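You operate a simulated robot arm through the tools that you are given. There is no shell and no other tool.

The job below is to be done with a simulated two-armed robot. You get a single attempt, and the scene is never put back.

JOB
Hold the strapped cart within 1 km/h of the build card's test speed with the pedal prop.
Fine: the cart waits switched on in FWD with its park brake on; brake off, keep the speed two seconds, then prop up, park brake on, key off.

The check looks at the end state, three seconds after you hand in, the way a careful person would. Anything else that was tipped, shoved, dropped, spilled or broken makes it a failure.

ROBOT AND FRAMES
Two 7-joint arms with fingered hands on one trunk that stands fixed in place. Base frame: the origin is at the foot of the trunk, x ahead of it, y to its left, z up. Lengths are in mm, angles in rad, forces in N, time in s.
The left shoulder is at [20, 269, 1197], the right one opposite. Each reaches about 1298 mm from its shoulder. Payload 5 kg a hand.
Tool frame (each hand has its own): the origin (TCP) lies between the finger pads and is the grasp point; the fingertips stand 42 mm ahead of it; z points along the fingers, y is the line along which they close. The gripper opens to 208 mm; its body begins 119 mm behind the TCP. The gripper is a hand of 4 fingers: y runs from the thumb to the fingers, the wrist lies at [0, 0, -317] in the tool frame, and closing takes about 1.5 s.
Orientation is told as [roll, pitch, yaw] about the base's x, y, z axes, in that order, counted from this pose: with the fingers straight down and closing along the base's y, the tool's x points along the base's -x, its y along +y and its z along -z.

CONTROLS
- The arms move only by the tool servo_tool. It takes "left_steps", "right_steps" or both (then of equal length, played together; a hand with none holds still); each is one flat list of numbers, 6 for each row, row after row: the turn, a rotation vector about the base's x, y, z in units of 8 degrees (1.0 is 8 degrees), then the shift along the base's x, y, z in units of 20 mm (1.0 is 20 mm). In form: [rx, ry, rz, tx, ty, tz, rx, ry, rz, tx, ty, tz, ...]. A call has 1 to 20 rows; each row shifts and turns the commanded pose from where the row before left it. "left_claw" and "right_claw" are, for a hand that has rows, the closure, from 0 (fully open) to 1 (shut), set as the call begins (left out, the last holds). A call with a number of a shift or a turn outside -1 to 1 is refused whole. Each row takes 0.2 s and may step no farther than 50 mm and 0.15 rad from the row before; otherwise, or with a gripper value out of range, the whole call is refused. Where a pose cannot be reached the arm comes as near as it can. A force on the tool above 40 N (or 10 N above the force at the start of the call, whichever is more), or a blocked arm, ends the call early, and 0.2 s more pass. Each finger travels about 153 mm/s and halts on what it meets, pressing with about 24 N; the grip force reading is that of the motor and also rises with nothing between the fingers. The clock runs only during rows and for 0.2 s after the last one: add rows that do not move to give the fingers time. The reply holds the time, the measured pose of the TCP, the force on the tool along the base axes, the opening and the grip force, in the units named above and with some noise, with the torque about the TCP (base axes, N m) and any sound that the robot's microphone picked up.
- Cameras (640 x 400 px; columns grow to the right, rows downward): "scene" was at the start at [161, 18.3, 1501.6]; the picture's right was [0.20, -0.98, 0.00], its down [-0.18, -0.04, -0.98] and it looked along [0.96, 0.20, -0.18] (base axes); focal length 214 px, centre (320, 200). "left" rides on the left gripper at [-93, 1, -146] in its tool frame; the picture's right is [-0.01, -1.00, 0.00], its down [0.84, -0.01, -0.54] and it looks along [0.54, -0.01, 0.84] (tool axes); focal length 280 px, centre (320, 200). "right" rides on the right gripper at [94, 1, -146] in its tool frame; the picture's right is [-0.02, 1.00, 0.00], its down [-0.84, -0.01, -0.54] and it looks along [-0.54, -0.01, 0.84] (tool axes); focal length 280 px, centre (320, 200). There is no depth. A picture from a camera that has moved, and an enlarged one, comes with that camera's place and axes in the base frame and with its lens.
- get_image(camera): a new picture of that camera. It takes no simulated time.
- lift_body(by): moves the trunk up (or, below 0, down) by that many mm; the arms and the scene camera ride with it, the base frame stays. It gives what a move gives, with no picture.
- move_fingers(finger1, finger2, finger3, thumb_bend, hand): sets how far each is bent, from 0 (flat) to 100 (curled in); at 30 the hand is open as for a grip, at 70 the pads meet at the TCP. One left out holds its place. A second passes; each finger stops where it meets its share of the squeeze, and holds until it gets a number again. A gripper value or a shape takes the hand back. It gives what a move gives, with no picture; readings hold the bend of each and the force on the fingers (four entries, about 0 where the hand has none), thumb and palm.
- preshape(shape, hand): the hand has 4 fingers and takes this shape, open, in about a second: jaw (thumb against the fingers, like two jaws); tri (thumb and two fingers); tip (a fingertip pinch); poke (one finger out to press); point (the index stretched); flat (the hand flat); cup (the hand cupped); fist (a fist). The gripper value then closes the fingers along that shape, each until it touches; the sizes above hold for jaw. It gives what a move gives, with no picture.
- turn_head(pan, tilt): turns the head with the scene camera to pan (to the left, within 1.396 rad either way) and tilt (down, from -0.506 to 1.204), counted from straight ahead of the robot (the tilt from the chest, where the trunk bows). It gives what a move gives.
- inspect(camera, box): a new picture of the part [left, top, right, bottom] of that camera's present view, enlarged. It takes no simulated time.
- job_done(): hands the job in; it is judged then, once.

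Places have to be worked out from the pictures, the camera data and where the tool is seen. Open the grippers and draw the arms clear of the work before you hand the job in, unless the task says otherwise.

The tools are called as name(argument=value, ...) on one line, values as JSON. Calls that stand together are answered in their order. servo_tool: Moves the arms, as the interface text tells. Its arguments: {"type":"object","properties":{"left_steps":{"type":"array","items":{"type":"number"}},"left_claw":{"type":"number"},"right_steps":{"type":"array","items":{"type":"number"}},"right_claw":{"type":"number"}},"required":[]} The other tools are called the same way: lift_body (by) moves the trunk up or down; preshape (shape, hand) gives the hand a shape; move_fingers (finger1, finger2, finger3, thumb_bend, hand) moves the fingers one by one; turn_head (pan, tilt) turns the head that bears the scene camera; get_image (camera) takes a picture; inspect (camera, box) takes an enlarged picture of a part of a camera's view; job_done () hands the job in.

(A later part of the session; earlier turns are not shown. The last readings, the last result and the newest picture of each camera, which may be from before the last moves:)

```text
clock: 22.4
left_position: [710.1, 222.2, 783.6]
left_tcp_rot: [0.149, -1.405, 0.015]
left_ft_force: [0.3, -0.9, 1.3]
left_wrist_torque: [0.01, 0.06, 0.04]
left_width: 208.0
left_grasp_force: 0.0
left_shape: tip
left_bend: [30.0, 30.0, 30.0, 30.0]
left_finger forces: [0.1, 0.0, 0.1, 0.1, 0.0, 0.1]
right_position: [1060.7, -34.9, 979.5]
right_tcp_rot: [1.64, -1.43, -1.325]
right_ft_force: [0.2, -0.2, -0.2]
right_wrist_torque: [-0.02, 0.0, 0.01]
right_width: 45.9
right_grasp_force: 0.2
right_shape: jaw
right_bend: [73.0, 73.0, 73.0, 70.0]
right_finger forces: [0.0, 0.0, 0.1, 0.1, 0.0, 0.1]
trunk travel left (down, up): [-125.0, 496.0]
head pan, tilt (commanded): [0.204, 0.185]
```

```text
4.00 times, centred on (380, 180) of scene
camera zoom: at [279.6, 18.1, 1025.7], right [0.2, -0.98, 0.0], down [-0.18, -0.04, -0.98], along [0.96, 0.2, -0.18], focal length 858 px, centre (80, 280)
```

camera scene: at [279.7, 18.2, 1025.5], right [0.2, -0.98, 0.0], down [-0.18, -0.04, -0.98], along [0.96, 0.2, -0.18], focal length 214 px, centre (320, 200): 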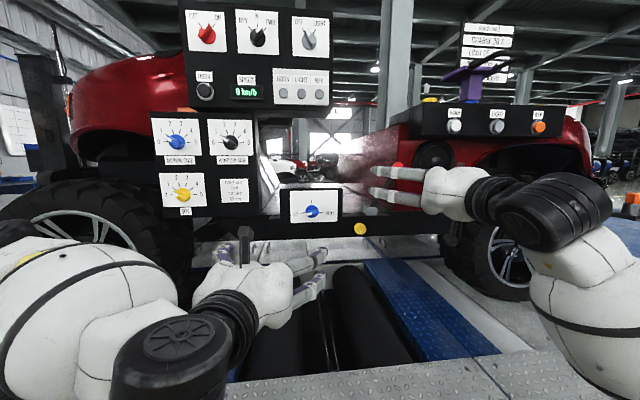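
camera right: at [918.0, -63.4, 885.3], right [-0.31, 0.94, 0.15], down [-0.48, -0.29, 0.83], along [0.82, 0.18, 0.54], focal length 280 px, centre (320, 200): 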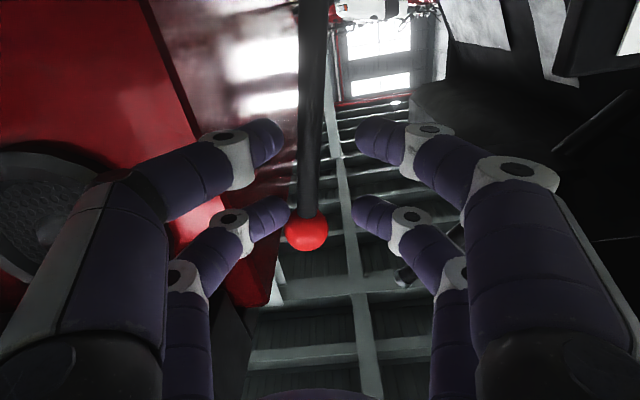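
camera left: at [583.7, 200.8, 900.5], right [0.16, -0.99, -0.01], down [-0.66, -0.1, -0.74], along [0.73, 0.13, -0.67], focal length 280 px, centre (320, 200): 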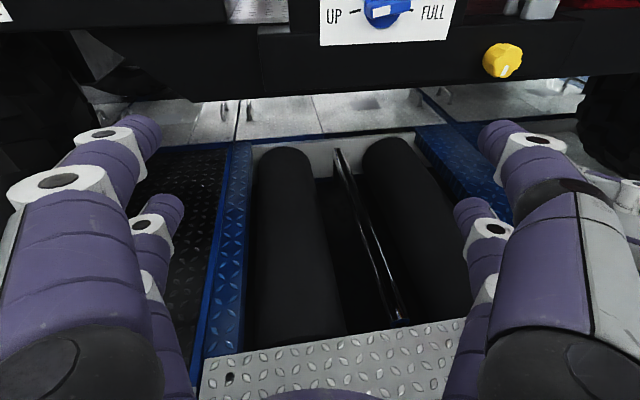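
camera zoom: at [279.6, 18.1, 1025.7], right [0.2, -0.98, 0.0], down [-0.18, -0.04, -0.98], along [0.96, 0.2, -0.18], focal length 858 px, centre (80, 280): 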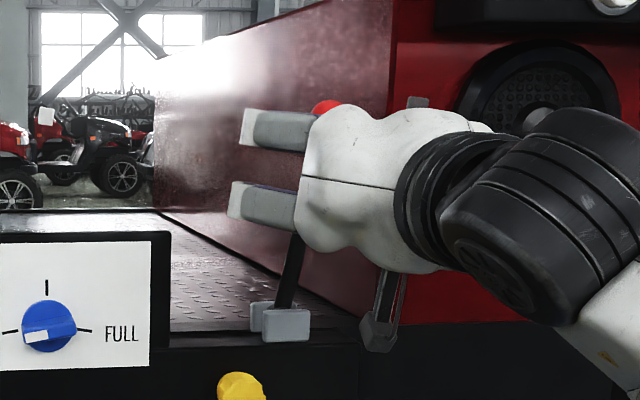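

The lever follows easily and is now nearly upright. Continuing the arc forward another 24°.

servo_tool(right_steps=[-0.953, -0.307, 0, -0.269, 0.834, 0.09, -0.953, -0.307, 0, -0.27, 0.839, -0.03, -0.953, -0.307, 0, -0.267, 0.829, -0.155])

get_image(camera="right")

inspect(camera="scene", box=[300, 130, 460, 230])

```text
clock: 23.2
left_position: [712.5, 221.9, 781.8]
left_tcp_rot: [0.149, -1.402, 0.012]
left_ft_force: [0.3, -0.1, -0.1]
left_wrist_torque: [0.03, -0.06, 0.0]
left_width: 208.1
left_grasp_force: 0.0
left_shape: tip
left_bend: [30.0, 30.0, 30.0, 30.0]
left_finger forces: [0.0, 0.0, 0.0, 0.1, 0.0, 0.0]
right_position: [1046.3, 14.3, 972.1]
right_tcp_rot: [-1.58, -1.293, 1.897]
right_ft_force: [-0.1, -8.6, -8.1]
right_wrist_torque: [0.36, 0.25, -0.59]
right_width: 48.1
right_grasp_force: 0.2
right_shape: jaw
right_bend: [71.0, 71.0, 72.0, 70.0]
right_finger forces: [0.1, 0.0, 5.3, 0.1, 5.7, 0.1]
trunk travel left (down, up): [-125.0, 496.0]
head pan, tilt (commanded): [0.204, 0.185]
```

```text
taken
camera right: at [915.1, -52.4, 881.2], right [-0.3, 0.92, -0.26], down [-0.58, 0.04, 0.81], along [0.76, 0.39, 0.52], focal length 280 px, centre (320, 200)
```

right: 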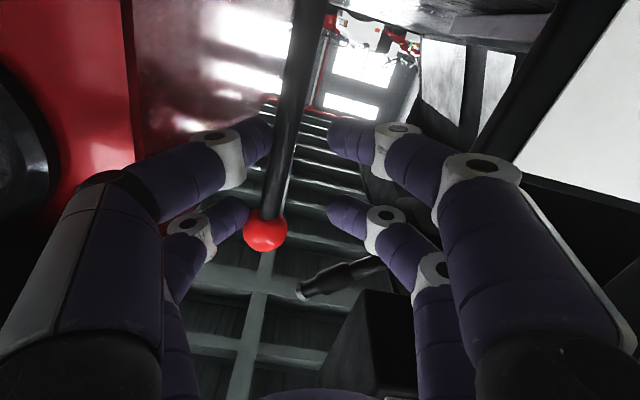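

```text
4.00 times, centred on (380, 180) of scene
camera zoom: at [280.8, 17.5, 1024.6], right [0.2, -0.98, 0.0], down [-0.18, -0.04, -0.98], along [0.96, 0.2, -0.18], focal length 858 px, centre (80, 280)
```

zoom: 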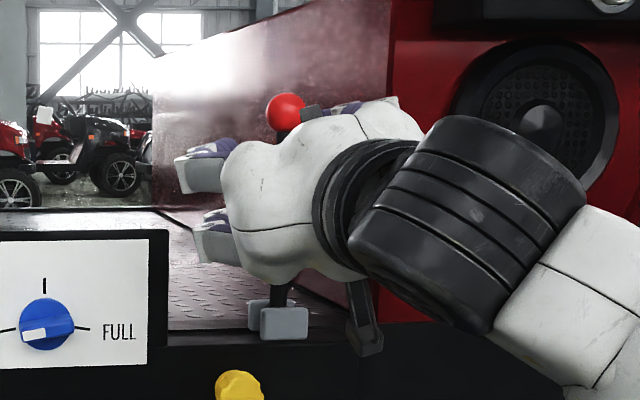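

The lever is about upright and there's now about 12 N of resistance – possibly the end stop. I push a further ~10 mm forward without rotating to see whether it moves or just loads up.

servo_tool(right_steps=[0.3, 0.1, 0, -0.09, 0.29, 0, 0.3, 0.1, 0, -0.09, 0.29, 0, 0, 0, 0, 0, 0, 0])

inspect(camera="scene", box=[300, 130, 460, 230])

get_image(camera="right")

```text
clock: 24.0
left_position: [711.7, 221.3, 783.8]
left_tcp_rot: [0.157, -1.404, 0.009]
left_ft_force: [0.0, 0.6, -0.1]
left_wrist_torque: [-0.02, -0.01, 0.0]
left_width: 208.0
left_grasp_force: 0.1
left_shape: tip
left_bend: [30.0, 30.0, 30.0, 30.0]
left_finger forces: [0.0, 0.0, 0.0, 0.1, 0.0, 0.0]
right_position: [1045.5, 16.2, 977.3]
right_tcp_rot: [-1.61, -1.384, 1.909]
right_ft_force: [-4.2, -25.6, -0.1]
right_wrist_torque: [0.42, 0.28, -0.96]
right_width: 40.7
right_grasp_force: 23.8
right_shape: jaw
right_bend: [71.0, 71.0, 73.0, 70.0]
right_finger forces: [21.0, 6.3, 17.1, 0.0, 24.9, 0.0]
trunk travel left (down, up): [-125.0, 496.0]
head pan, tilt (commanded): [0.204, 0.185]
stopped in row 3 (right hand): the force on the tool passed its limit at 41 N (the readings are from after the stop); the commanded pose is now the measured one
```

```text
4.00 times, centred on (380, 180) of scene
camera zoom: at [279.6, 17.0, 1025.5], right [0.2, -0.98, 0.0], down [-0.18, -0.04, -0.98], along [0.96, 0.2, -0.18], focal length 858 px, centre (80, 280)
```

zoom: 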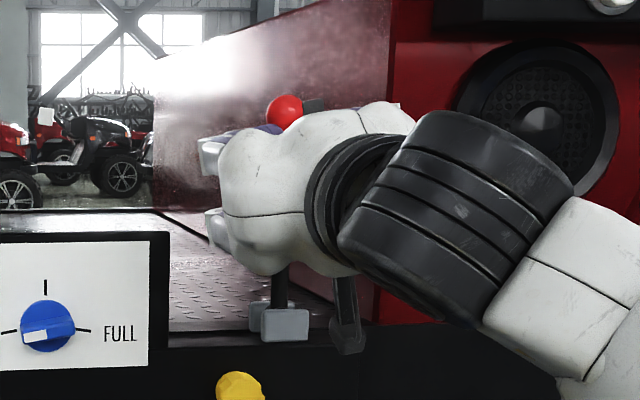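

```text
taken
camera right: at [911.6, -40.6, 884.0], right [-0.29, 0.94, -0.17], down [-0.56, -0.02, 0.83], along [0.77, 0.34, 0.54], focal length 280 px, centre (320, 200)
```

right: 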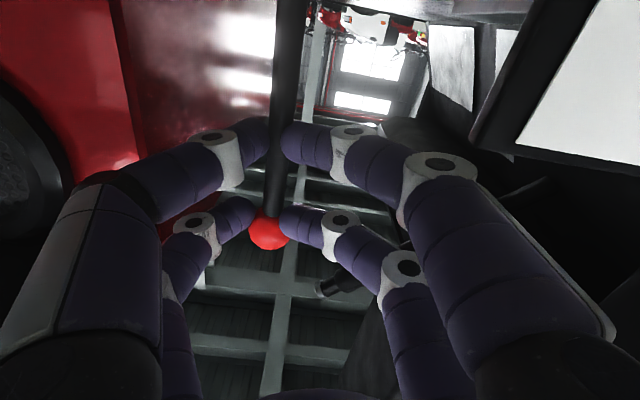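

The lever is against its stop at upright (41 N, no more motion), so brake should be off. I open the right claw to free the rod.

servo_tool(right_steps=[0, 0, 0, 0.03, -0.1, 0, 0, 0, 0, 0, 0, 0, 0, 0, 0, 0, 0, 0, 0, 0, 0, 0, 0, 0, 0, 0, 0, 0, 0, 0], right_claw=0.4)

get_image(camera="right")

inspect(camera="scene", box=[300, 130, 460, 230])

```text
clock: 25.2
left_position: [710.4, 222.0, 784.1]
left_tcp_rot: [0.154, -1.403, 0.008]
left_ft_force: [-0.3, -0.2, -0.2]
left_wrist_torque: [-0.01, 0.0, 0.0]
left_width: 207.9
left_grasp_force: 0.1
left_shape: tip
left_bend: [30.0, 30.0, 30.0, 30.0]
left_finger forces: [0.0, 0.0, 0.1, 0.0, 0.1, 0.1]
right_position: [1043.1, 17.6, 978.9]
right_tcp_rot: [-1.627, -1.384, 1.931]
right_ft_force: [8.1, -22.0, 14.4]
right_wrist_torque: [-0.01, -0.09, -0.13]
right_width: 115.7
right_grasp_force: 0.1
right_shape: jaw
right_bend: [74.0, 32.0, 32.0, 70.0]
right_finger forces: [26.9, 0.0, 0.0, 0.1, 0.1, 0.1]
trunk travel left (down, up): [-125.0, 496.0]
head pan, tilt (commanded): [0.204, 0.185]
```

```text
taken
camera right: at [910.1, -39.1, 885.7], right [-0.3, 0.94, -0.17], down [-0.57, -0.03, 0.82], along [0.77, 0.34, 0.54], focal length 280 px, centre (320, 200)
```

right: 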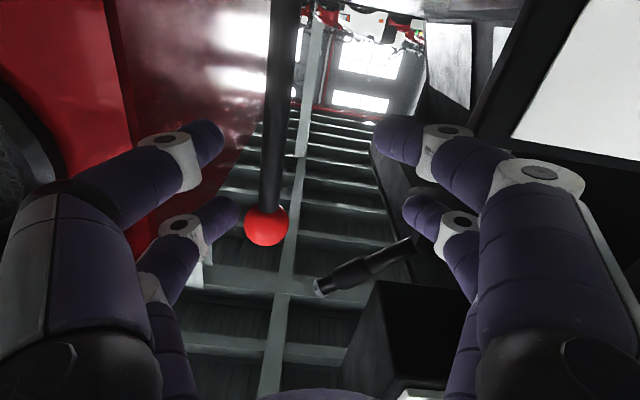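

```text
4.00 times, centred on (380, 180) of scene
camera zoom: at [279.3, 17.3, 1025.8], right [0.2, -0.98, 0.0], down [-0.18, -0.04, -0.98], along [0.96, 0.2, -0.18], focal length 858 px, centre (80, 280)
```

zoom: 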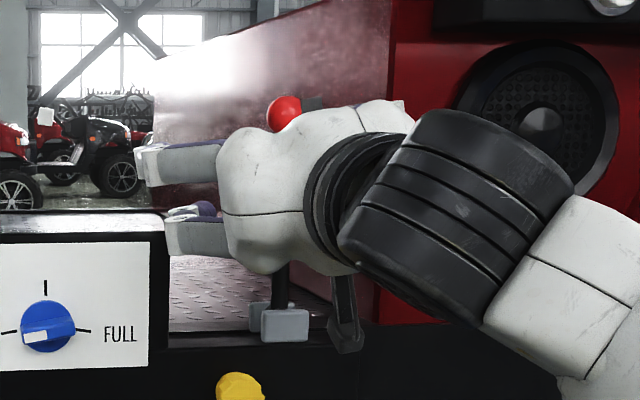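

Opening made one front digit press sideways on something (finger 1 at 27 N, likely the prop panel's right edge). I shift the hand 20 mm rearward, which frees both that digit and the rear ones, without touching the lever.

servo_tool(right_steps=[0, 0, 0, 0.15, -0.48, 0, 0, 0, 0, 0.15, -0.48, 0])

get_image(camera="right")

inspect(camera="scene", box=[300, 130, 460, 230])

```text
clock: 25.8
left_position: [711.4, 223.9, 781.4]
left_tcp_rot: [0.148, -1.404, 0.018]
left_ft_force: [0.0, 0.3, 0.5]
left_wrist_torque: [-0.01, -0.03, -0.03]
left_width: 207.8
left_grasp_force: 0.0
left_shape: tip
left_bend: [30.0, 30.0, 30.0, 30.0]
left_finger forces: [0.1, 0.1, 0.0, 0.0, 0.1, 0.1]
right_position: [1050.1, 3.4, 971.4]
right_tcp_rot: [-1.585, -1.382, 1.896]
right_ft_force: [2.6, -6.7, -3.0]
right_wrist_torque: [-0.55, -0.23, -0.06]
right_width: 121.2
right_grasp_force: 0.0
right_shape: jaw
right_bend: [72.0, 32.0, 32.0, 70.0]
right_finger forces: [7.7, 0.0, 0.0, 0.0, 0.0, 0.0]
trunk travel left (down, up): [-125.0, 496.0]
head pan, tilt (commanded): [0.204, 0.185]
```

```text
taken
camera right: at [916.3, -54.5, 879.4], right [-0.3, 0.94, -0.17], down [-0.56, -0.03, 0.83], along [0.77, 0.35, 0.53], focal length 280 px, centre (320, 200)
```

right: 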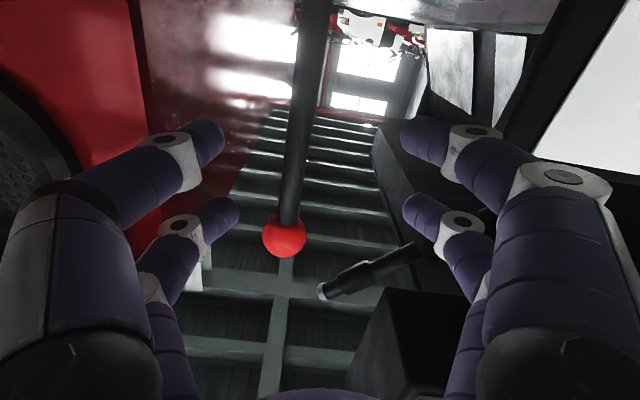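

```text
4.00 times, centred on (380, 180) of scene
camera zoom: at [280.3, 18.5, 1024.7], right [0.2, -0.98, 0.0], down [-0.18, -0.04, -0.98], along [0.96, 0.2, -0.18], focal length 858 px, centre (80, 280)
```

zoom: 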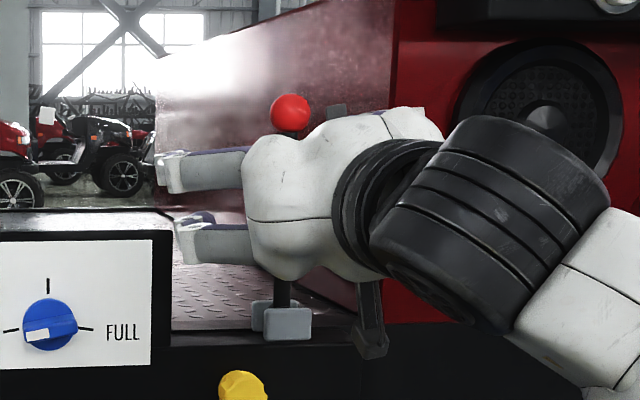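

Contact dropped to about 8 N; the lever stayed upright. Another 12 mm rearward and slightly up, then I back out along the hand axis.

servo_tool(right_steps=[0, 0, 0, 0.15, -0.48, 0.2, 0, 0, 0, 0, 0, 0])

get_image(camera="right")

```text
clock: 26.4
left_position: [711.6, 223.3, 784.3]
left_tcp_rot: [0.149, -1.404, 0.017]
left_ft_force: [0.0, -0.9, 0.4]
left_wrist_torque: [0.02, -0.01, 0.01]
left_width: 207.8
left_grasp_force: 0.1
left_shape: tip
left_bend: [30.0, 30.0, 30.0, 30.0]
left_finger forces: [0.1, 0.1, 0.1, 0.0, 0.0, 0.0]
right_position: [1052.0, -8.0, 979.7]
right_tcp_rot: [-1.612, -1.382, 1.919]
right_ft_force: [0.2, 0.2, -0.1]
right_wrist_torque: [-0.01, 0.03, 0.02]
right_width: 124.5
right_grasp_force: 0.1
right_shape: jaw
right_bend: [32.0, 32.0, 32.0, 70.0]
right_finger forces: [0.0, 0.0, 0.1, 0.0, 0.0, 0.0]
trunk travel left (down, up): [-125.0, 496.0]
head pan, tilt (commanded): [0.204, 0.185]
```

```text
taken
camera right: at [918.6, -65.7, 887.4], right [-0.3, 0.94, -0.17], down [-0.56, -0.03, 0.83], along [0.77, 0.34, 0.54], focal length 280 px, centre (320, 200)
```

right: 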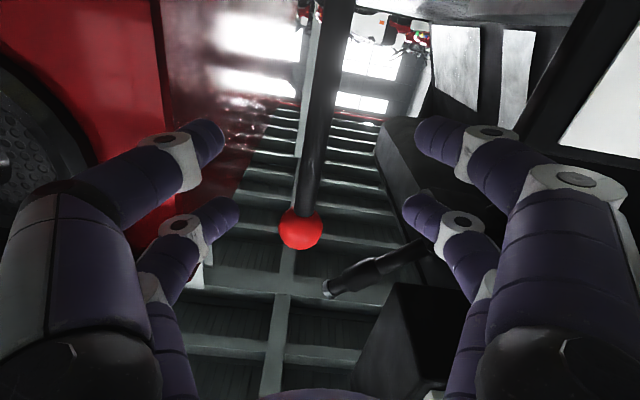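

All contact is gone and the lever stands upright. I withdraw the right hand straight back 160 mm and then sideways away to the right.

servo_tool(right_steps=[0, 0, 0, -0.953, -0.307, 0, 0, 0, 0, -0.953, -0.307, 0, 0, 0, 0, -0.953, -0.307, 0, 0, 0, 0, -0.953, -0.307, 0, 0, 0, 0, -0.953, -0.307, 0, 0, 0, 0, -0.953, -0.307, 0, 0, 0, 0, -0.953, -0.307, 0, 0, 0, 0, -0.953, -0.307, 0, 0, 0, 0, -0.3, -0.95, 0, 0, 0, 0, -0.3, -0.95, 0, 0, 0, 0, -0.3, -0.95, 0, 0, 0, 0, -0.3, -0.95, 0, 0, 0, 0, -0.3, -0.95, 0, 0, 0, 0, -0.3, -0.95, 0, 0, 0, 0, -0.3, -0.95, 0])

get_image(camera="scene")

inspect(camera="scene", box=[260, 150, 420, 250])

inspect(camera="scene", box=[180, 0, 340, 100])

```text
clock: 29.6
left_position: [711.4, 222.8, 782.8]
left_tcp_rot: [0.146, -1.403, 0.018]
left_ft_force: [0.3, -0.4, -0.6]
left_wrist_torque: [0.0, -0.02, -0.02]
left_width: 207.9
left_grasp_force: 0.1
left_shape: tip
left_bend: [30.0, 30.0, 30.0, 30.0]
left_finger forces: [0.0, 0.0, 0.1, 0.0, 0.1, 0.1]
right_position: [858.4, -190.0, 980.4]
right_tcp_rot: [-1.612, -1.383, 1.923]
right_ft_force: [-0.7, 1.0, 0.5]
right_wrist_torque: [0.01, -0.01, -0.04]
right_width: 124.6
right_grasp_force: 0.0
right_shape: jaw
right_bend: [32.0, 32.0, 32.0, 70.0]
right_finger forces: [0.1, 0.0, 0.0, 0.1, 0.0, 0.1]
trunk travel left (down, up): [-125.0, 496.0]
head pan, tilt (commanded): [0.204, 0.185]
```

```text
taken
camera scene: at [279.9, 18.5, 1025.4], right [0.2, -0.98, 0.0], down [-0.18, -0.04, -0.98], along [0.96, 0.2, -0.18], focal length 214 px, centre (320, 200)
```

scene: 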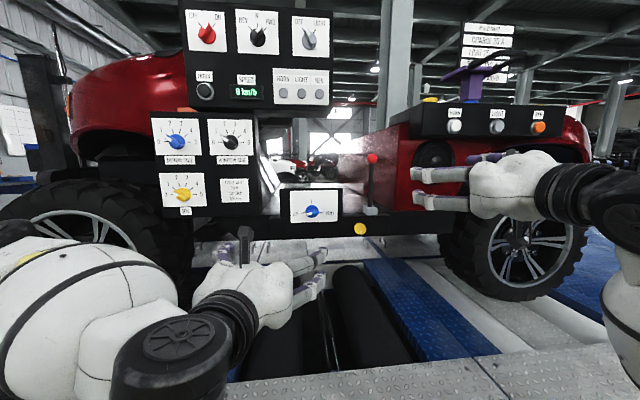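

```text
4.00 times, centred on (340, 200) of scene
camera zoom: at [279.9, 18.5, 1025.4], right [0.2, -0.98, 0.0], down [-0.18, -0.04, -0.98], along [0.96, 0.2, -0.18], focal length 858 px, centre (240, 200)
```

zoom: 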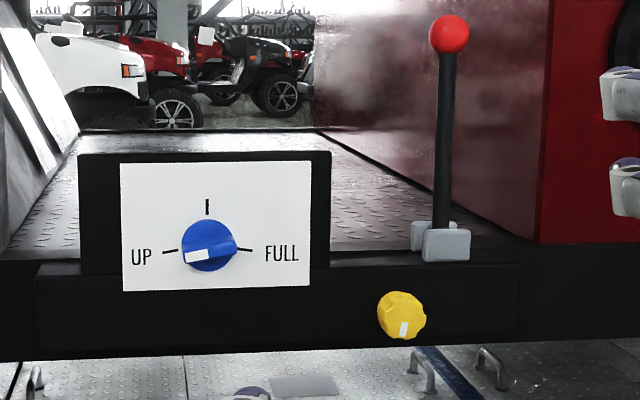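

```text
4.00 times, centred on (260, 50) of scene
camera zoom: at [279.9, 18.5, 1025.4], right [0.2, -0.98, 0.0], down [-0.18, -0.04, -0.98], along [0.96, 0.2, -0.18], focal length 858 px, centre (560, 800)
```

zoom: 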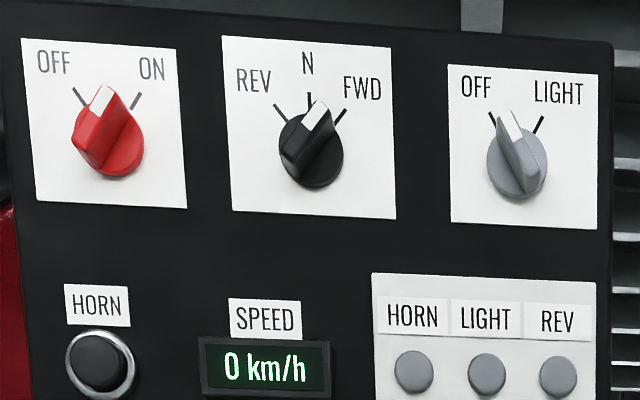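

The lever is clearly upright (brake off), speed reads 0 km/h. Triangulating three views puts the prop knob centre at about (986, 193, 850), panel yaw about 17.8°. I now bring the left hand to a 200 mm standoff, level, yawed to the panel normal and rolled −90° so the jaws close vertically across the knob's horizontal bar.

servo_tool(left_steps=[0.095, -0.577, 0, 0.266, -0.284, 0.209, 0.095, -0.577, 0, 0.266, -0.284, 0.209, 0, 0, 0.515, 0.266, -0.284, 0.209, 0, 0, 0.515, 0.266, -0.284, 0.209, -0.8925, -0.287, 0, 0.266, -0.284, 0.209, -0.8925, -0.287, 0, 0.266, -0.284, 0.209, -0.8925, -0.287, 0, 0.266, -0.284, 0.209, -0.8925, -0.287, 0, 0.266, -0.284, 0.209, -0.8925, -0.287, 0, 0.266, -0.284, 0.209, -0.8925, -0.287, 0, 0.266, -0.284, 0.209, -0.8925, -0.287, 0, 0.266, -0.284, 0.209, -0.8925, -0.287, 0, 0.266, -0.284, 0.209, -0.8925, -0.287, 0, 0.266, -0.284, 0.209, -0.8925, -0.287, 0, 0.266, -0.284, 0.209, -0.8925, -0.287, 0, 0.266, -0.284, 0.209, -0.8925, -0.287, 0, 0.266, -0.284, 0.209], left_claw=0.7)

get_image(camera="left")

get_image(camera="scene")

```text
clock: 33.0
left_position: [796.6, 132.0, 850.3]
left_tcp_rot: [-1.572, -0.023, 1.882]
left_ft_force: [0.8, 0.6, -0.3]
left_wrist_torque: [-0.02, 0.0, -0.02]
left_width: 62.8
left_grasp_force: 0.0
left_shape: tip
left_bend: [73.0, 73.0, 73.0, 70.0]
left_finger forces: [0.0, 0.0, 0.1, 0.0, 0.1, 0.0]
right_position: [859.5, -191.0, 981.5]
right_tcp_rot: [-1.611, -1.381, 1.919]
right_ft_force: [-0.7, 0.1, -0.6]
right_wrist_torque: [-0.01, 0.03, 0.0]
right_width: 124.6
right_grasp_force: 0.1
right_shape: jaw
right_bend: [32.0, 32.0, 32.0, 70.0]
right_finger forces: [0.0, 0.0, 0.0, 0.1, 0.0, 0.0]
trunk travel left (down, up): [-125.0, 496.0]
head pan, tilt (commanded): [0.204, 0.185]
```

```text
taken
camera left: at [628.0, 176.8, 850.4], right [0.0, -0.01, 1.0], down [-0.26, -0.97, -0.01], along [0.97, -0.26, 0.0], focal length 280 px, centre (320, 200)
```

left: 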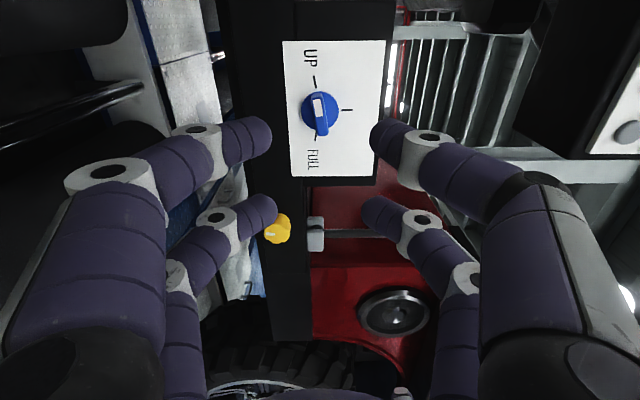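

```text
taken
camera scene: at [279.8, 18.3, 1025.3], right [0.2, -0.98, 0.0], down [-0.18, -0.04, -0.98], along [0.96, 0.2, -0.18], focal length 214 px, centre (320, 200)
```

scene: 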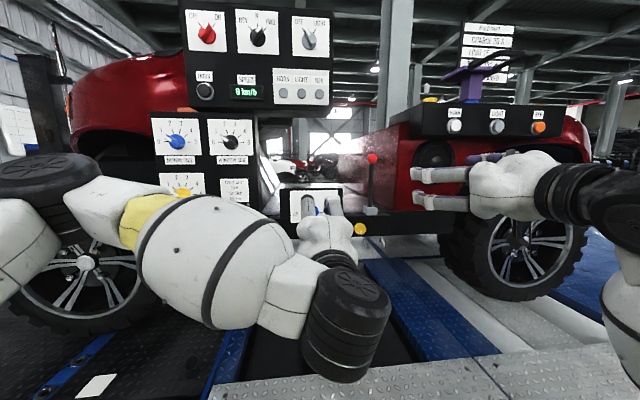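

The left hand is level and square to the panel, with the knob's bar apparently at mid-jaw. I zoom to check the alignment before advancing.

inspect(camera="left", box=[260, 40, 420, 140])

```text
4.00 times, centred on (340, 90) of left
camera zoom: at [628.0, 176.8, 850.4], right [0.0, -0.01, 1.0], down [-0.26, -0.97, -0.01], along [0.97, -0.26, 0.0], focal length 1122 px, centre (240, 640)
```

zoom: 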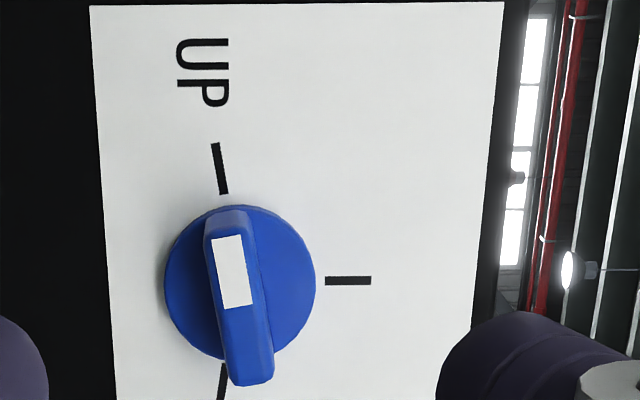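

The knob axis lies on the hand axis within about 3 mm; at UP the bar dips about 10° at its left end. I advance 100 mm while adding −10° roll to match the bar.

servo_tool(left_steps=[-0.238, -0.077, 0, 0.95, 0.32, 0, -0.238, -0.077, 0, 0.95, 0.32, 0, -0.238, -0.077, 0, 0.95, 0.32, 0, -0.238, -0.077, 0, 0.95, 0.32, 0, -0.238, -0.077, 0, 0.95, 0.32, 0])

get_image(camera="left")

inspect(camera="left", box=[240, 100, 400, 200])

inspect(camera="scene", box=[260, 160, 380, 235])

```text
clock: 34.2
left_position: [890.4, 163.8, 849.7]
left_tcp_rot: [-1.575, 0.151, 1.879]
left_ft_force: [1.0, -0.9, 0.2]
left_wrist_torque: [0.02, 0.03, 0.01]
left_width: 63.0
left_grasp_force: 0.0
left_shape: tip
left_bend: [73.0, 73.0, 73.0, 70.0]
left_finger forces: [0.0, 0.0, 0.0, 0.0, 0.0, 0.0]
right_position: [858.4, -190.0, 982.1]
right_tcp_rot: [-1.612, -1.382, 1.919]
right_ft_force: [-1.1, -0.7, -0.6]
right_wrist_torque: [-0.03, 0.02, 0.0]
right_width: 124.4
right_grasp_force: 0.0
right_shape: jaw
right_bend: [32.0, 32.0, 32.0, 70.0]
right_finger forces: [0.0, 0.0, 0.1, 0.0, 0.1, 0.1]
trunk travel left (down, up): [-125.0, 496.0]
head pan, tilt (commanded): [0.204, 0.185]
```

```text
taken
camera left: at [723.2, 207.1, 834.3], right [-0.05, 0.16, 0.99], down [-0.26, -0.96, 0.14], along [0.96, -0.25, 0.09], focal length 280 px, centre (320, 200)
```

left: 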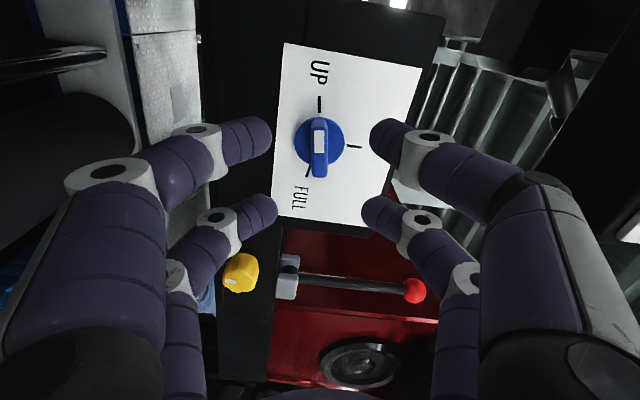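

```text
4.00 times, centred on (320, 150) of left
camera zoom: at [723.2, 207.1, 834.3], right [-0.05, 0.16, 0.99], down [-0.26, -0.96, 0.14], along [0.96, -0.25, 0.09], focal length 1122 px, centre (320, 400)
```

zoom: 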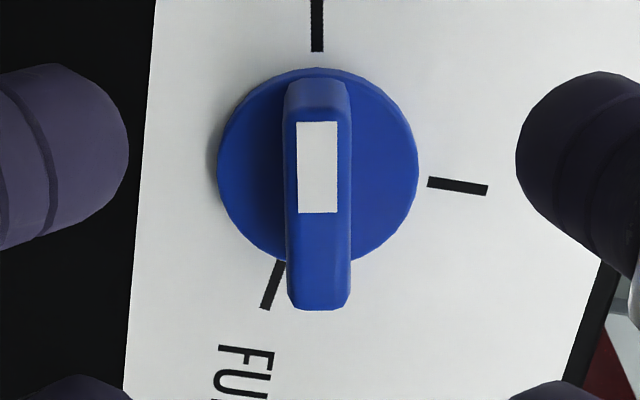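

```text
5.33 times, centred on (320, 198) of scene
camera zoom: at [279.7, 18.2, 1025.4], right [0.2, -0.98, 0.0], down [-0.18, -0.04, -0.98], along [0.96, 0.2, -0.18], focal length 1144 px, centre (320, 213)
```

zoom: 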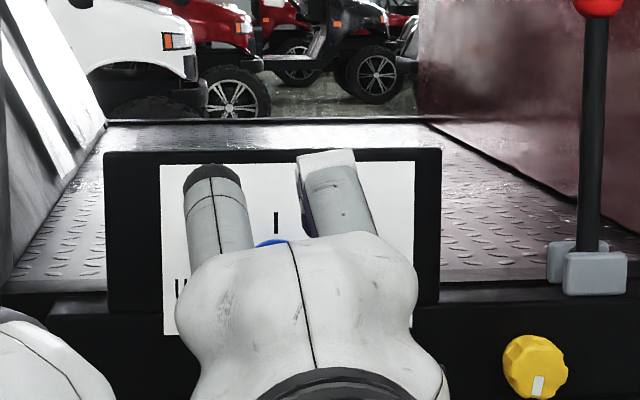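

The bar is parallel to and centred between the jaws; by its apparent size the skirt face is about 95 mm and the bar front about 80 mm ahead of the TCP. I advance 49 mm so the tips sit beside the bar, just short of the skirt.

servo_tool(left_steps=[0, 0, 0, 0.776, 0.256, 0, 0, 0, 0, 0.776, 0.256, 0, 0, 0, 0, 0.776, 0.256, 0])

get_image(camera="left")

inspect(camera="left", box=[220, 110, 420, 235])

```text
clock: 35.0
left_position: [936.9, 178.9, 850.6]
left_tcp_rot: [-1.572, 0.149, 1.879]
left_ft_force: [0.1, 0.3, 0.7]
left_wrist_torque: [-0.02, 0.03, 0.01]
left_width: 62.7
left_grasp_force: 0.2
left_shape: tip
left_bend: [73.0, 73.0, 73.0, 70.0]
left_finger forces: [0.0, 0.0, 0.0, 0.0, 0.1, 0.0]
right_position: [858.5, -191.5, 980.7]
right_tcp_rot: [-1.612, -1.381, 1.917]
right_ft_force: [-0.3, -0.6, 0.3]
right_wrist_torque: [-0.02, 0.0, 0.03]
right_width: 124.5
right_grasp_force: 0.1
right_shape: jaw
right_bend: [32.0, 32.0, 32.0, 70.0]
right_finger forces: [0.1, 0.1, 0.0, 0.1, 0.1, 0.0]
trunk travel left (down, up): [-125.0, 496.0]
head pan, tilt (commanded): [0.204, 0.185]
```

```text
taken
camera left: at [770.4, 222.2, 834.0], right [-0.05, 0.16, 0.99], down [-0.26, -0.96, 0.14], along [0.96, -0.25, 0.09], focal length 280 px, centre (320, 200)
```

left: 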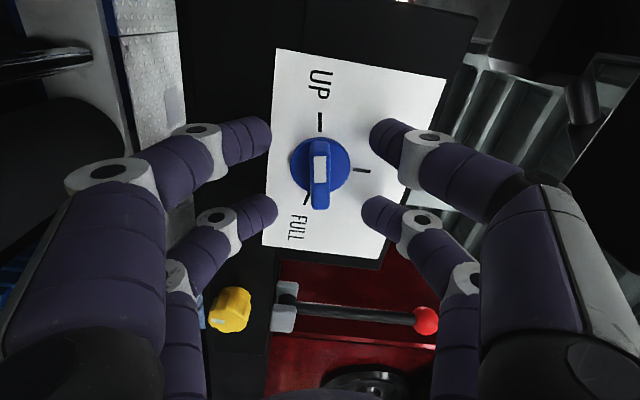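

```text
3.20 times, centred on (320, 172) of left
camera zoom: at [770.4, 222.2, 834.0], right [-0.05, 0.16, 0.99], down [-0.26, -0.96, 0.14], along [0.96, -0.25, 0.09], focal length 897 px, centre (320, 288)
```

zoom: 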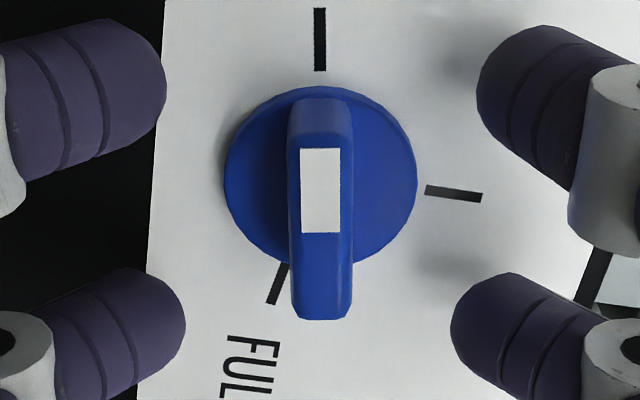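

The tips bracket both ends of the bar symmetrically. I close the left hand on the bar.

servo_tool(left_steps=[0, 0, 0, 0, 0, 0, 0, 0, 0, 0, 0, 0, 0, 0, 0, 0, 0, 0, 0, 0, 0, 0, 0, 0], left_claw=1)

inspect(camera="left", box=[220, 110, 420, 235])

get_image(camera="scene")

```text
clock: 36.0
left_position: [938.4, 177.9, 850.4]
left_tcp_rot: [-1.572, 0.149, 1.879]
left_ft_force: [10.5, 0.9, 1.3]
left_wrist_torque: [-0.01, -0.05, -0.06]
left_width: 3.0
left_grasp_force: 23.9
left_shape: tip
left_bend: [69.0, 69.0, 69.0, 70.0]
left_finger forces: [18.5, 20.7, 22.2, 0.0, 17.1, 0.0]
right_position: [858.0, -190.5, 980.8]
right_tcp_rot: [-1.609, -1.383, 1.918]
right_ft_force: [-0.8, -0.7, 0.9]
right_wrist_torque: [0.02, 0.0, 0.03]
right_width: 124.4
right_grasp_force: 0.2
right_shape: jaw
right_bend: [32.0, 32.0, 32.0, 70.0]
right_finger forces: [0.0, 0.1, 0.1, 0.1, 0.1, 0.0]
trunk travel left (down, up): [-125.0, 496.0]
head pan, tilt (commanded): [0.204, 0.185]
```

```text
3.20 times, centred on (320, 172) of left
camera zoom: at [770.6, 222.4, 834.0], right [-0.05, 0.16, 0.99], down [-0.26, -0.96, 0.14], along [0.96, -0.25, 0.09], focal length 897 px, centre (320, 288)
```

zoom: 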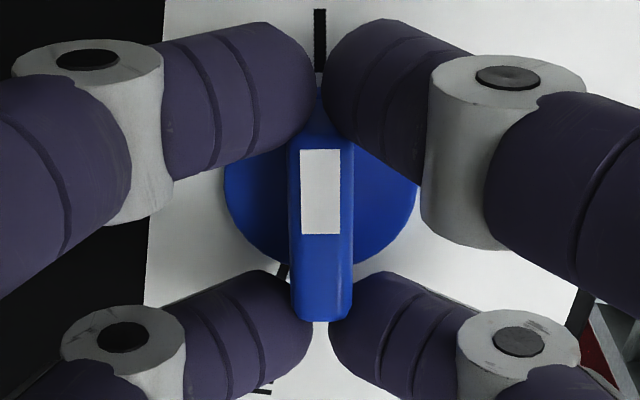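

```text
taken
camera scene: at [280.2, 18.3, 1025.3], right [0.2, -0.98, 0.0], down [-0.18, -0.04, -0.98], along [0.96, 0.2, -0.18], focal length 214 px, centre (320, 200)
```

scene: 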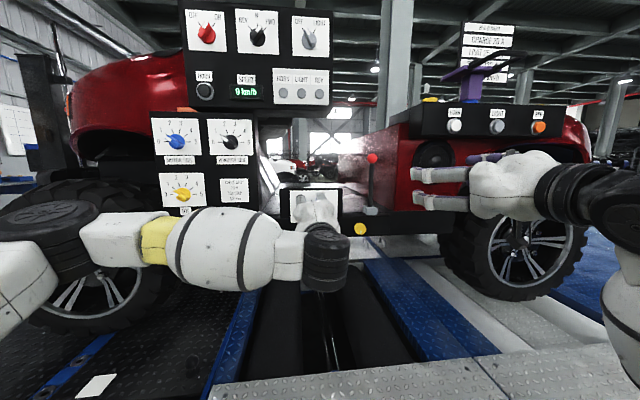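

All four digits hold the bar at about 20 N each. I turn it +32° toward FULL and check that the knob follows and what the speed does.

servo_tool(left_steps=[0.951, 0.309, 0, 0, 0, 0, 0.951, 0.309, 0, 0, 0, 0, 0.951, 0.309, 0, 0, 0, 0, 0.951, 0.309, 0, 0, 0, 0, 0, 0, 0, 0, 0, 0])

inspect(camera="left", box=[220, 110, 420, 235])

inspect(camera="scene", box=[180, 0, 340, 100])

```text
clock: 37.2
left_position: [937.8, 178.6, 850.3]
left_tcp_rot: [-1.569, -0.41, 1.879]
left_ft_force: [14.9, 2.1, 2.9]
left_wrist_torque: [-0.03, -0.15, -0.05]
left_width: 2.6
left_grasp_force: 24.2
left_shape: tip
left_bend: [69.0, 69.0, 69.0, 70.0]
left_finger forces: [18.3, 20.3, 22.9, 0.0, 17.7, 0.0]
right_position: [859.2, -191.2, 981.4]
right_tcp_rot: [-1.608, -1.381, 1.916]
right_ft_force: [-0.7, -1.0, -0.1]
right_wrist_torque: [0.01, -0.01, -0.01]
right_width: 124.5
right_grasp_force: 0.1
right_shape: jaw
right_bend: [32.0, 32.0, 32.0, 70.0]
right_finger forces: [0.0, 0.0, 0.1, 0.1, 0.0, 0.1]
trunk travel left (down, up): [-125.0, 496.0]
head pan, tilt (commanded): [0.204, 0.185]
```

```text
3.20 times, centred on (320, 172) of left
camera zoom: at [772.3, 217.0, 885.9], right [0.12, -0.37, 0.92], down [-0.28, -0.9, -0.32], along [0.95, -0.22, -0.21], focal length 897 px, centre (320, 288)
```

zoom: 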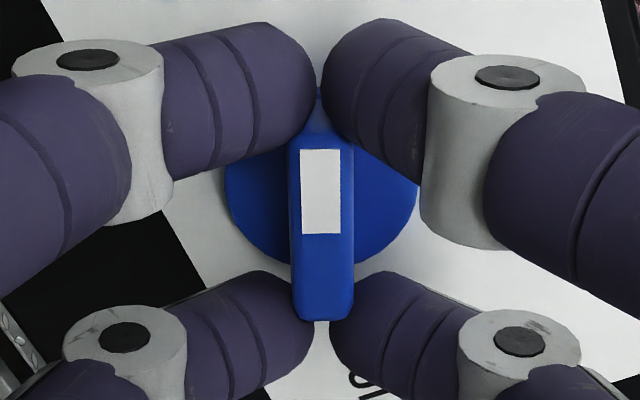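

```text
4.00 times, centred on (260, 50) of scene
camera zoom: at [280.2, 18.3, 1025.3], right [0.2, -0.98, 0.0], down [-0.18, -0.04, -0.98], along [0.96, 0.2, -0.18], focal length 858 px, centre (560, 800)
```

zoom: 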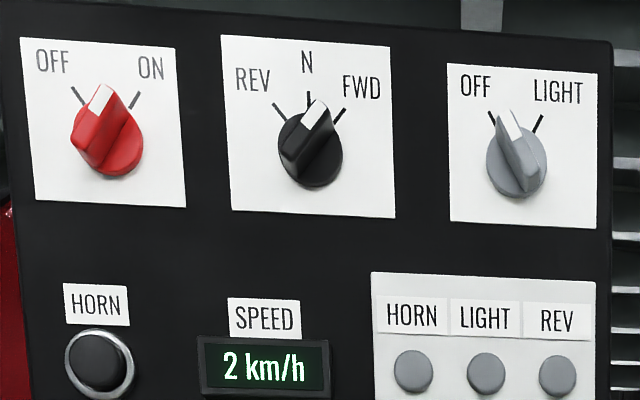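

The knob turns with the hand and the display shows 2 km/h. I hold still 2 s to see the steady speed at this angle.

servo_tool(left_steps=[0, 0, 0, 0, 0, 0, 0, 0, 0, 0, 0, 0, 0, 0, 0, 0, 0, 0, 0, 0, 0, 0, 0, 0, 0, 0, 0, 0, 0, 0, 0, 0, 0, 0, 0, 0, 0, 0, 0, 0, 0, 0, 0, 0, 0, 0, 0, 0, 0, 0, 0, 0, 0, 0, 0, 0, 0, 0, 0, 0])

inspect(camera="scene", box=[180, 0, 340, 100])

```text
clock: 39.4
left_position: [938.1, 179.1, 850.6]
left_tcp_rot: [-1.57, -0.407, 1.88]
left_ft_force: [15.7, 1.0, 4.8]
left_wrist_torque: [0.0, -0.17, -0.12]
left_width: 2.8
left_grasp_force: 24.2
left_shape: tip
left_bend: [69.0, 69.0, 69.0, 70.0]
left_finger forces: [18.0, 20.1, 23.7, 0.0, 18.2, 0.0]
right_position: [858.8, -190.0, 981.6]
right_tcp_rot: [-1.61, -1.381, 1.918]
right_ft_force: [-0.1, -0.5, 0.7]
right_wrist_torque: [0.0, -0.01, 0.02]
right_width: 124.6
right_grasp_force: 0.1
right_shape: jaw
right_bend: [32.0, 32.0, 32.0, 70.0]
right_finger forces: [0.0, 0.0, 0.0, 0.0, 0.0, 0.0]
trunk travel left (down, up): [-125.0, 496.0]
head pan, tilt (commanded): [0.204, 0.185]
```

```text
4.00 times, centred on (260, 50) of scene
camera zoom: at [280.2, 18.3, 1025.3], right [0.2, -0.98, 0.0], down [-0.18, -0.04, -0.98], along [0.96, 0.2, -0.18], focal length 858 px, centre (560, 800)
```

zoom: 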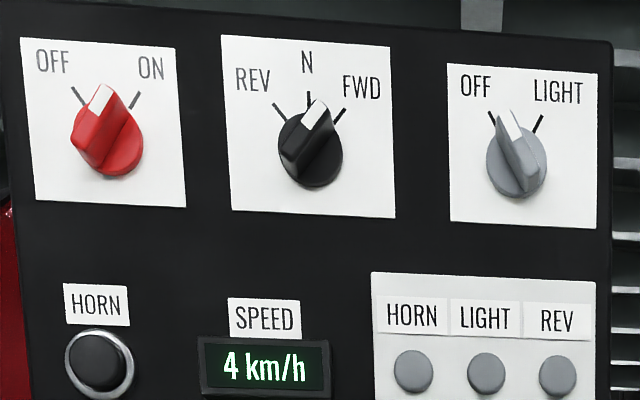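

4 km/h at 32° – roughly 0.125 km/h per degree, so 15 km/h should sit near 120°. I turn on to 80° and let it settle.

servo_tool(left_steps=[0.951, 0.309, 0, 0, 0, 0, 0.951, 0.309, 0, 0, 0, 0, 0.951, 0.309, 0, 0, 0, 0, 0.951, 0.309, 0, 0, 0, 0, 0.951, 0.309, 0, 0, 0, 0, 0.951, 0.309, 0, 0, 0, 0, 0, 0, 0, 0, 0, 0, 0, 0, 0, 0, 0, 0, 0, 0, 0, 0, 0, 0, 0, 0, 0, 0, 0, 0, 0, 0, 0, 0, 0, 0, 0, 0, 0, 0, 0, 0, 0, 0, 0, 0, 0, 0, 0, 0, 0, 0, 0, 0, 0, 0, 0, 0, 0, 0, 0, 0, 0, 0, 0, 0, 0, 0, 0, 0, 0, 0, 0, 0, 0, 0, 0, 0])

inspect(camera="left", box=[220, 110, 420, 235])

inspect(camera="scene", box=[180, 0, 340, 100])

```text
clock: 43.2
left_position: [937.0, 179.8, 849.7]
left_tcp_rot: [-1.555, -1.247, 1.87]
left_ft_force: [18.7, -0.3, 8.9]
left_wrist_torque: [0.0, -0.25, -0.22]
left_width: 2.6
left_grasp_force: 23.7
left_shape: tip
left_bend: [70.0, 70.0, 69.0, 70.0]
left_finger forces: [19.7, 18.1, 22.8, 0.0, 20.0, 0.1]
right_position: [858.6, -190.9, 980.6]
right_tcp_rot: [-1.608, -1.383, 1.919]
right_ft_force: [0.0, -0.3, -0.4]
right_wrist_torque: [0.04, -0.02, -0.01]
right_width: 124.6
right_grasp_force: 0.1
right_shape: jaw
right_bend: [32.0, 32.0, 32.0, 70.0]
right_finger forces: [0.0, 0.0, 0.0, 0.1, 0.0, 0.0]
trunk travel left (down, up): [-125.0, 496.0]
head pan, tilt (commanded): [0.204, 0.185]
```

```text
3.20 times, centred on (320, 172) of left
camera zoom: at [789.2, 164.4, 938.9], right [0.29, -0.9, 0.33], down [-0.43, -0.43, -0.79], along [0.85, 0.09, -0.51], focal length 897 px, centre (320, 288)
```

zoom: 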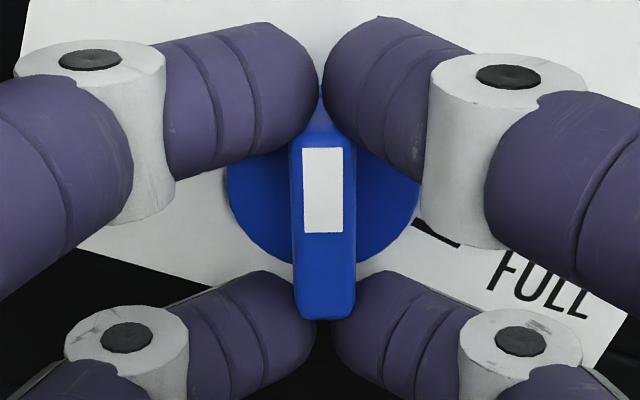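

```text
4.00 times, centred on (260, 50) of scene
camera zoom: at [280.1, 18.2, 1025.3], right [0.2, -0.98, 0.0], down [-0.18, -0.04, -0.98], along [0.96, 0.2, -0.18], focal length 858 px, centre (560, 800)
```

zoom: 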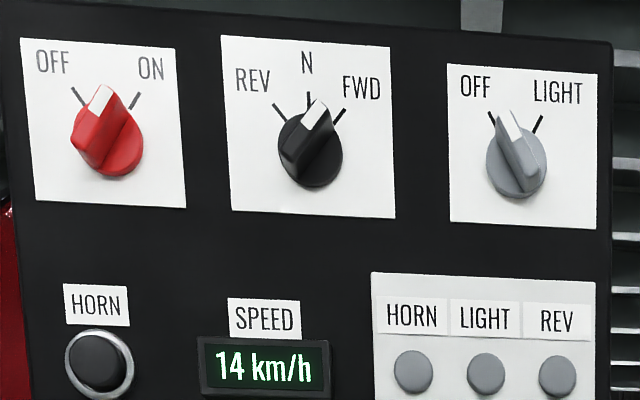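

14 km/h at 80° – steeper than linear and possibly still climbing. I hold 1 s more to see where it settles.

servo_tool(left_steps=[0, 0, 0, 0, 0, 0, 0, 0, 0, 0, 0, 0, 0, 0, 0, 0, 0, 0, 0, 0, 0, 0, 0, 0])

inspect(camera="scene", box=[180, 0, 340, 100])

```text
clock: 44.2
left_position: [938.3, 179.7, 850.9]
left_tcp_rot: [-1.557, -1.247, 1.87]
left_ft_force: [19.8, 0.7, 9.7]
left_wrist_torque: [0.02, -0.29, -0.21]
left_width: 2.8
left_grasp_force: 24.2
left_shape: tip
left_bend: [70.0, 70.0, 69.0, 70.0]
left_finger forces: [19.6, 18.1, 22.7, 0.1, 20.2, 0.0]
right_position: [858.4, -191.0, 980.9]
right_tcp_rot: [-1.608, -1.382, 1.917]
right_ft_force: [-0.5, 0.3, 0.3]
right_wrist_torque: [0.01, -0.01, 0.0]
right_width: 124.4
right_grasp_force: 0.0
right_shape: jaw
right_bend: [32.0, 32.0, 32.0, 70.0]
right_finger forces: [0.1, 0.0, 0.0, 0.0, 0.0, 0.1]
trunk travel left (down, up): [-125.0, 496.0]
head pan, tilt (commanded): [0.204, 0.185]
```

```text
4.00 times, centred on (260, 50) of scene
camera zoom: at [280.1, 18.2, 1025.3], right [0.2, -0.98, 0.0], down [-0.18, -0.04, -0.98], along [0.96, 0.2, -0.18], focal length 858 px, centre (560, 800)
```

zoom: 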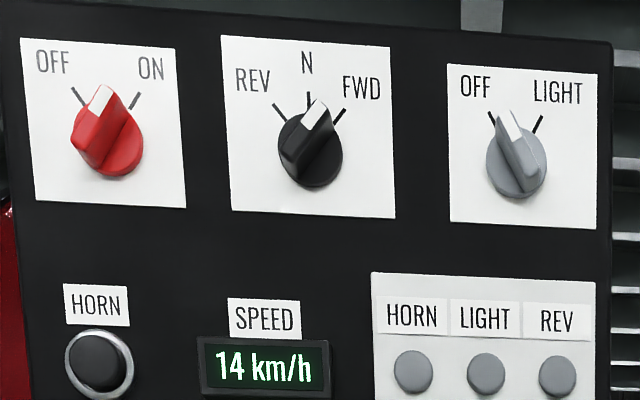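

Steady at 14 km/h. Slope is about 0.2 km/h per degree, so I add about 4.5° and hold 2 s.

servo_tool(left_steps=[0.535, 0.174, 0, 0, 0, 0, 0, 0, 0, 0, 0, 0, 0, 0, 0, 0, 0, 0, 0, 0, 0, 0, 0, 0, 0, 0, 0, 0, 0, 0, 0, 0, 0, 0, 0, 0, 0, 0, 0, 0, 0, 0, 0, 0, 0, 0, 0, 0, 0, 0, 0, 0, 0, 0])

inspect(camera="scene", box=[180, 0, 340, 100])

```text
clock: 46.2
left_position: [937.7, 178.7, 849.1]
left_tcp_rot: [-1.551, -1.327, 1.864]
left_ft_force: [15.4, 0.4, 8.2]
left_wrist_torque: [0.03, -0.22, -0.17]
left_width: 2.6
left_grasp_force: 24.6
left_shape: tip
left_bend: [70.0, 70.0, 69.0, 70.0]
left_finger forces: [20.5, 18.9, 22.3, 0.0, 19.9, 0.1]
right_position: [859.5, -191.0, 982.2]
right_tcp_rot: [-1.609, -1.383, 1.918]
right_ft_force: [-0.5, -0.6, 0.0]
right_wrist_torque: [-0.04, -0.01, -0.01]
right_width: 124.4
right_grasp_force: 0.1
right_shape: jaw
right_bend: [32.0, 32.0, 32.0, 70.0]
right_finger forces: [0.1, 0.2, 0.1, 0.0, 0.0, 0.0]
trunk travel left (down, up): [-125.0, 496.0]
head pan, tilt (commanded): [0.204, 0.185]
```

```text
4.00 times, centred on (260, 50) of scene
camera zoom: at [280.0, 18.2, 1025.4], right [0.2, -0.98, 0.0], down [-0.18, -0.04, -0.98], along [0.96, 0.2, -0.18], focal length 858 px, centre (560, 800)
```

zoom: 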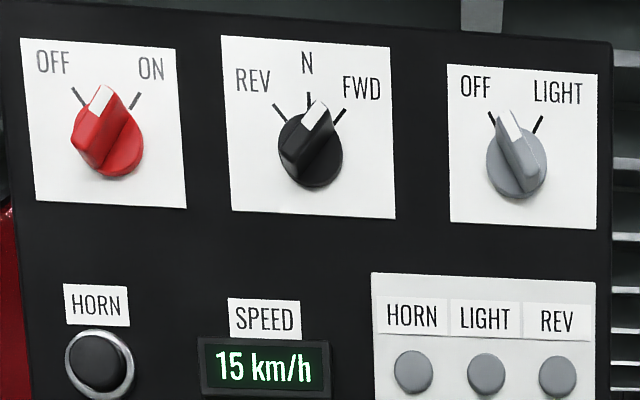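

The display reads 15 km/h. I hold for another 2 s and check the reading.

servo_tool(left_steps=[0, 0, 0, 0, 0, 0, 0, 0, 0, 0, 0, 0, 0, 0, 0, 0, 0, 0, 0, 0, 0, 0, 0, 0, 0, 0, 0, 0, 0, 0, 0, 0, 0, 0, 0, 0, 0, 0, 0, 0, 0, 0, 0, 0, 0, 0, 0, 0, 0, 0, 0, 0, 0, 0, 0, 0, 0, 0, 0, 0])

inspect(camera="scene", box=[180, 0, 340, 100])

inspect(camera="scene", box=[420, 10, 580, 110])

```text
clock: 48.4
left_position: [938.2, 178.9, 850.6]
left_tcp_rot: [-1.554, -1.325, 1.864]
left_ft_force: [15.5, 1.4, 8.5]
left_wrist_torque: [0.02, -0.24, -0.2]
left_width: 2.4
left_grasp_force: 23.6
left_shape: tip
left_bend: [70.0, 70.0, 69.0, 70.0]
left_finger forces: [20.5, 18.9, 22.3, 0.1, 20.0, 0.1]
right_position: [858.7, -190.9, 981.6]
right_tcp_rot: [-1.609, -1.383, 1.918]
right_ft_force: [-0.1, 0.2, 0.2]
right_wrist_torque: [-0.02, -0.01, 0.0]
right_width: 124.4
right_grasp_force: 0.1
right_shape: jaw
right_bend: [32.0, 32.0, 32.0, 70.0]
right_finger forces: [0.0, 0.0, 0.0, 0.1, 0.1, 0.0]
trunk travel left (down, up): [-125.0, 496.0]
head pan, tilt (commanded): [0.204, 0.185]
```

```text
4.00 times, centred on (260, 50) of scene
camera zoom: at [280.0, 18.2, 1025.4], right [0.2, -0.98, 0.0], down [-0.18, -0.04, -0.98], along [0.96, 0.2, -0.18], focal length 858 px, centre (560, 800)
```

zoom: 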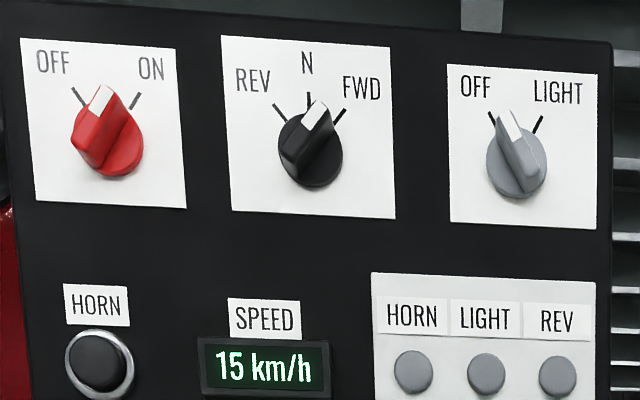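

```text
4.00 times, centred on (500, 60) of scene
camera zoom: at [280.0, 18.2, 1025.4], right [0.2, -0.98, 0.0], down [-0.18, -0.04, -0.98], along [0.96, 0.2, -0.18], focal length 858 px, centre (-400, 760)
```

zoom: 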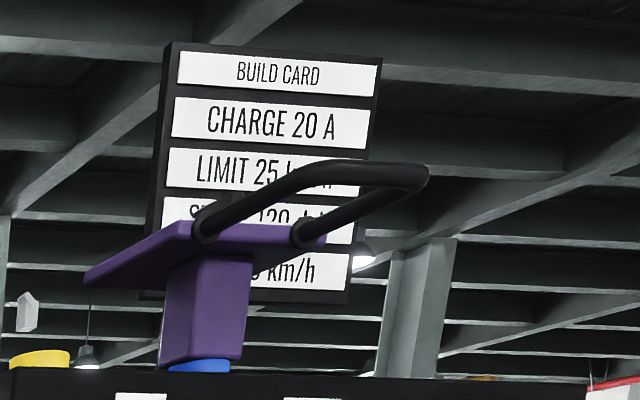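

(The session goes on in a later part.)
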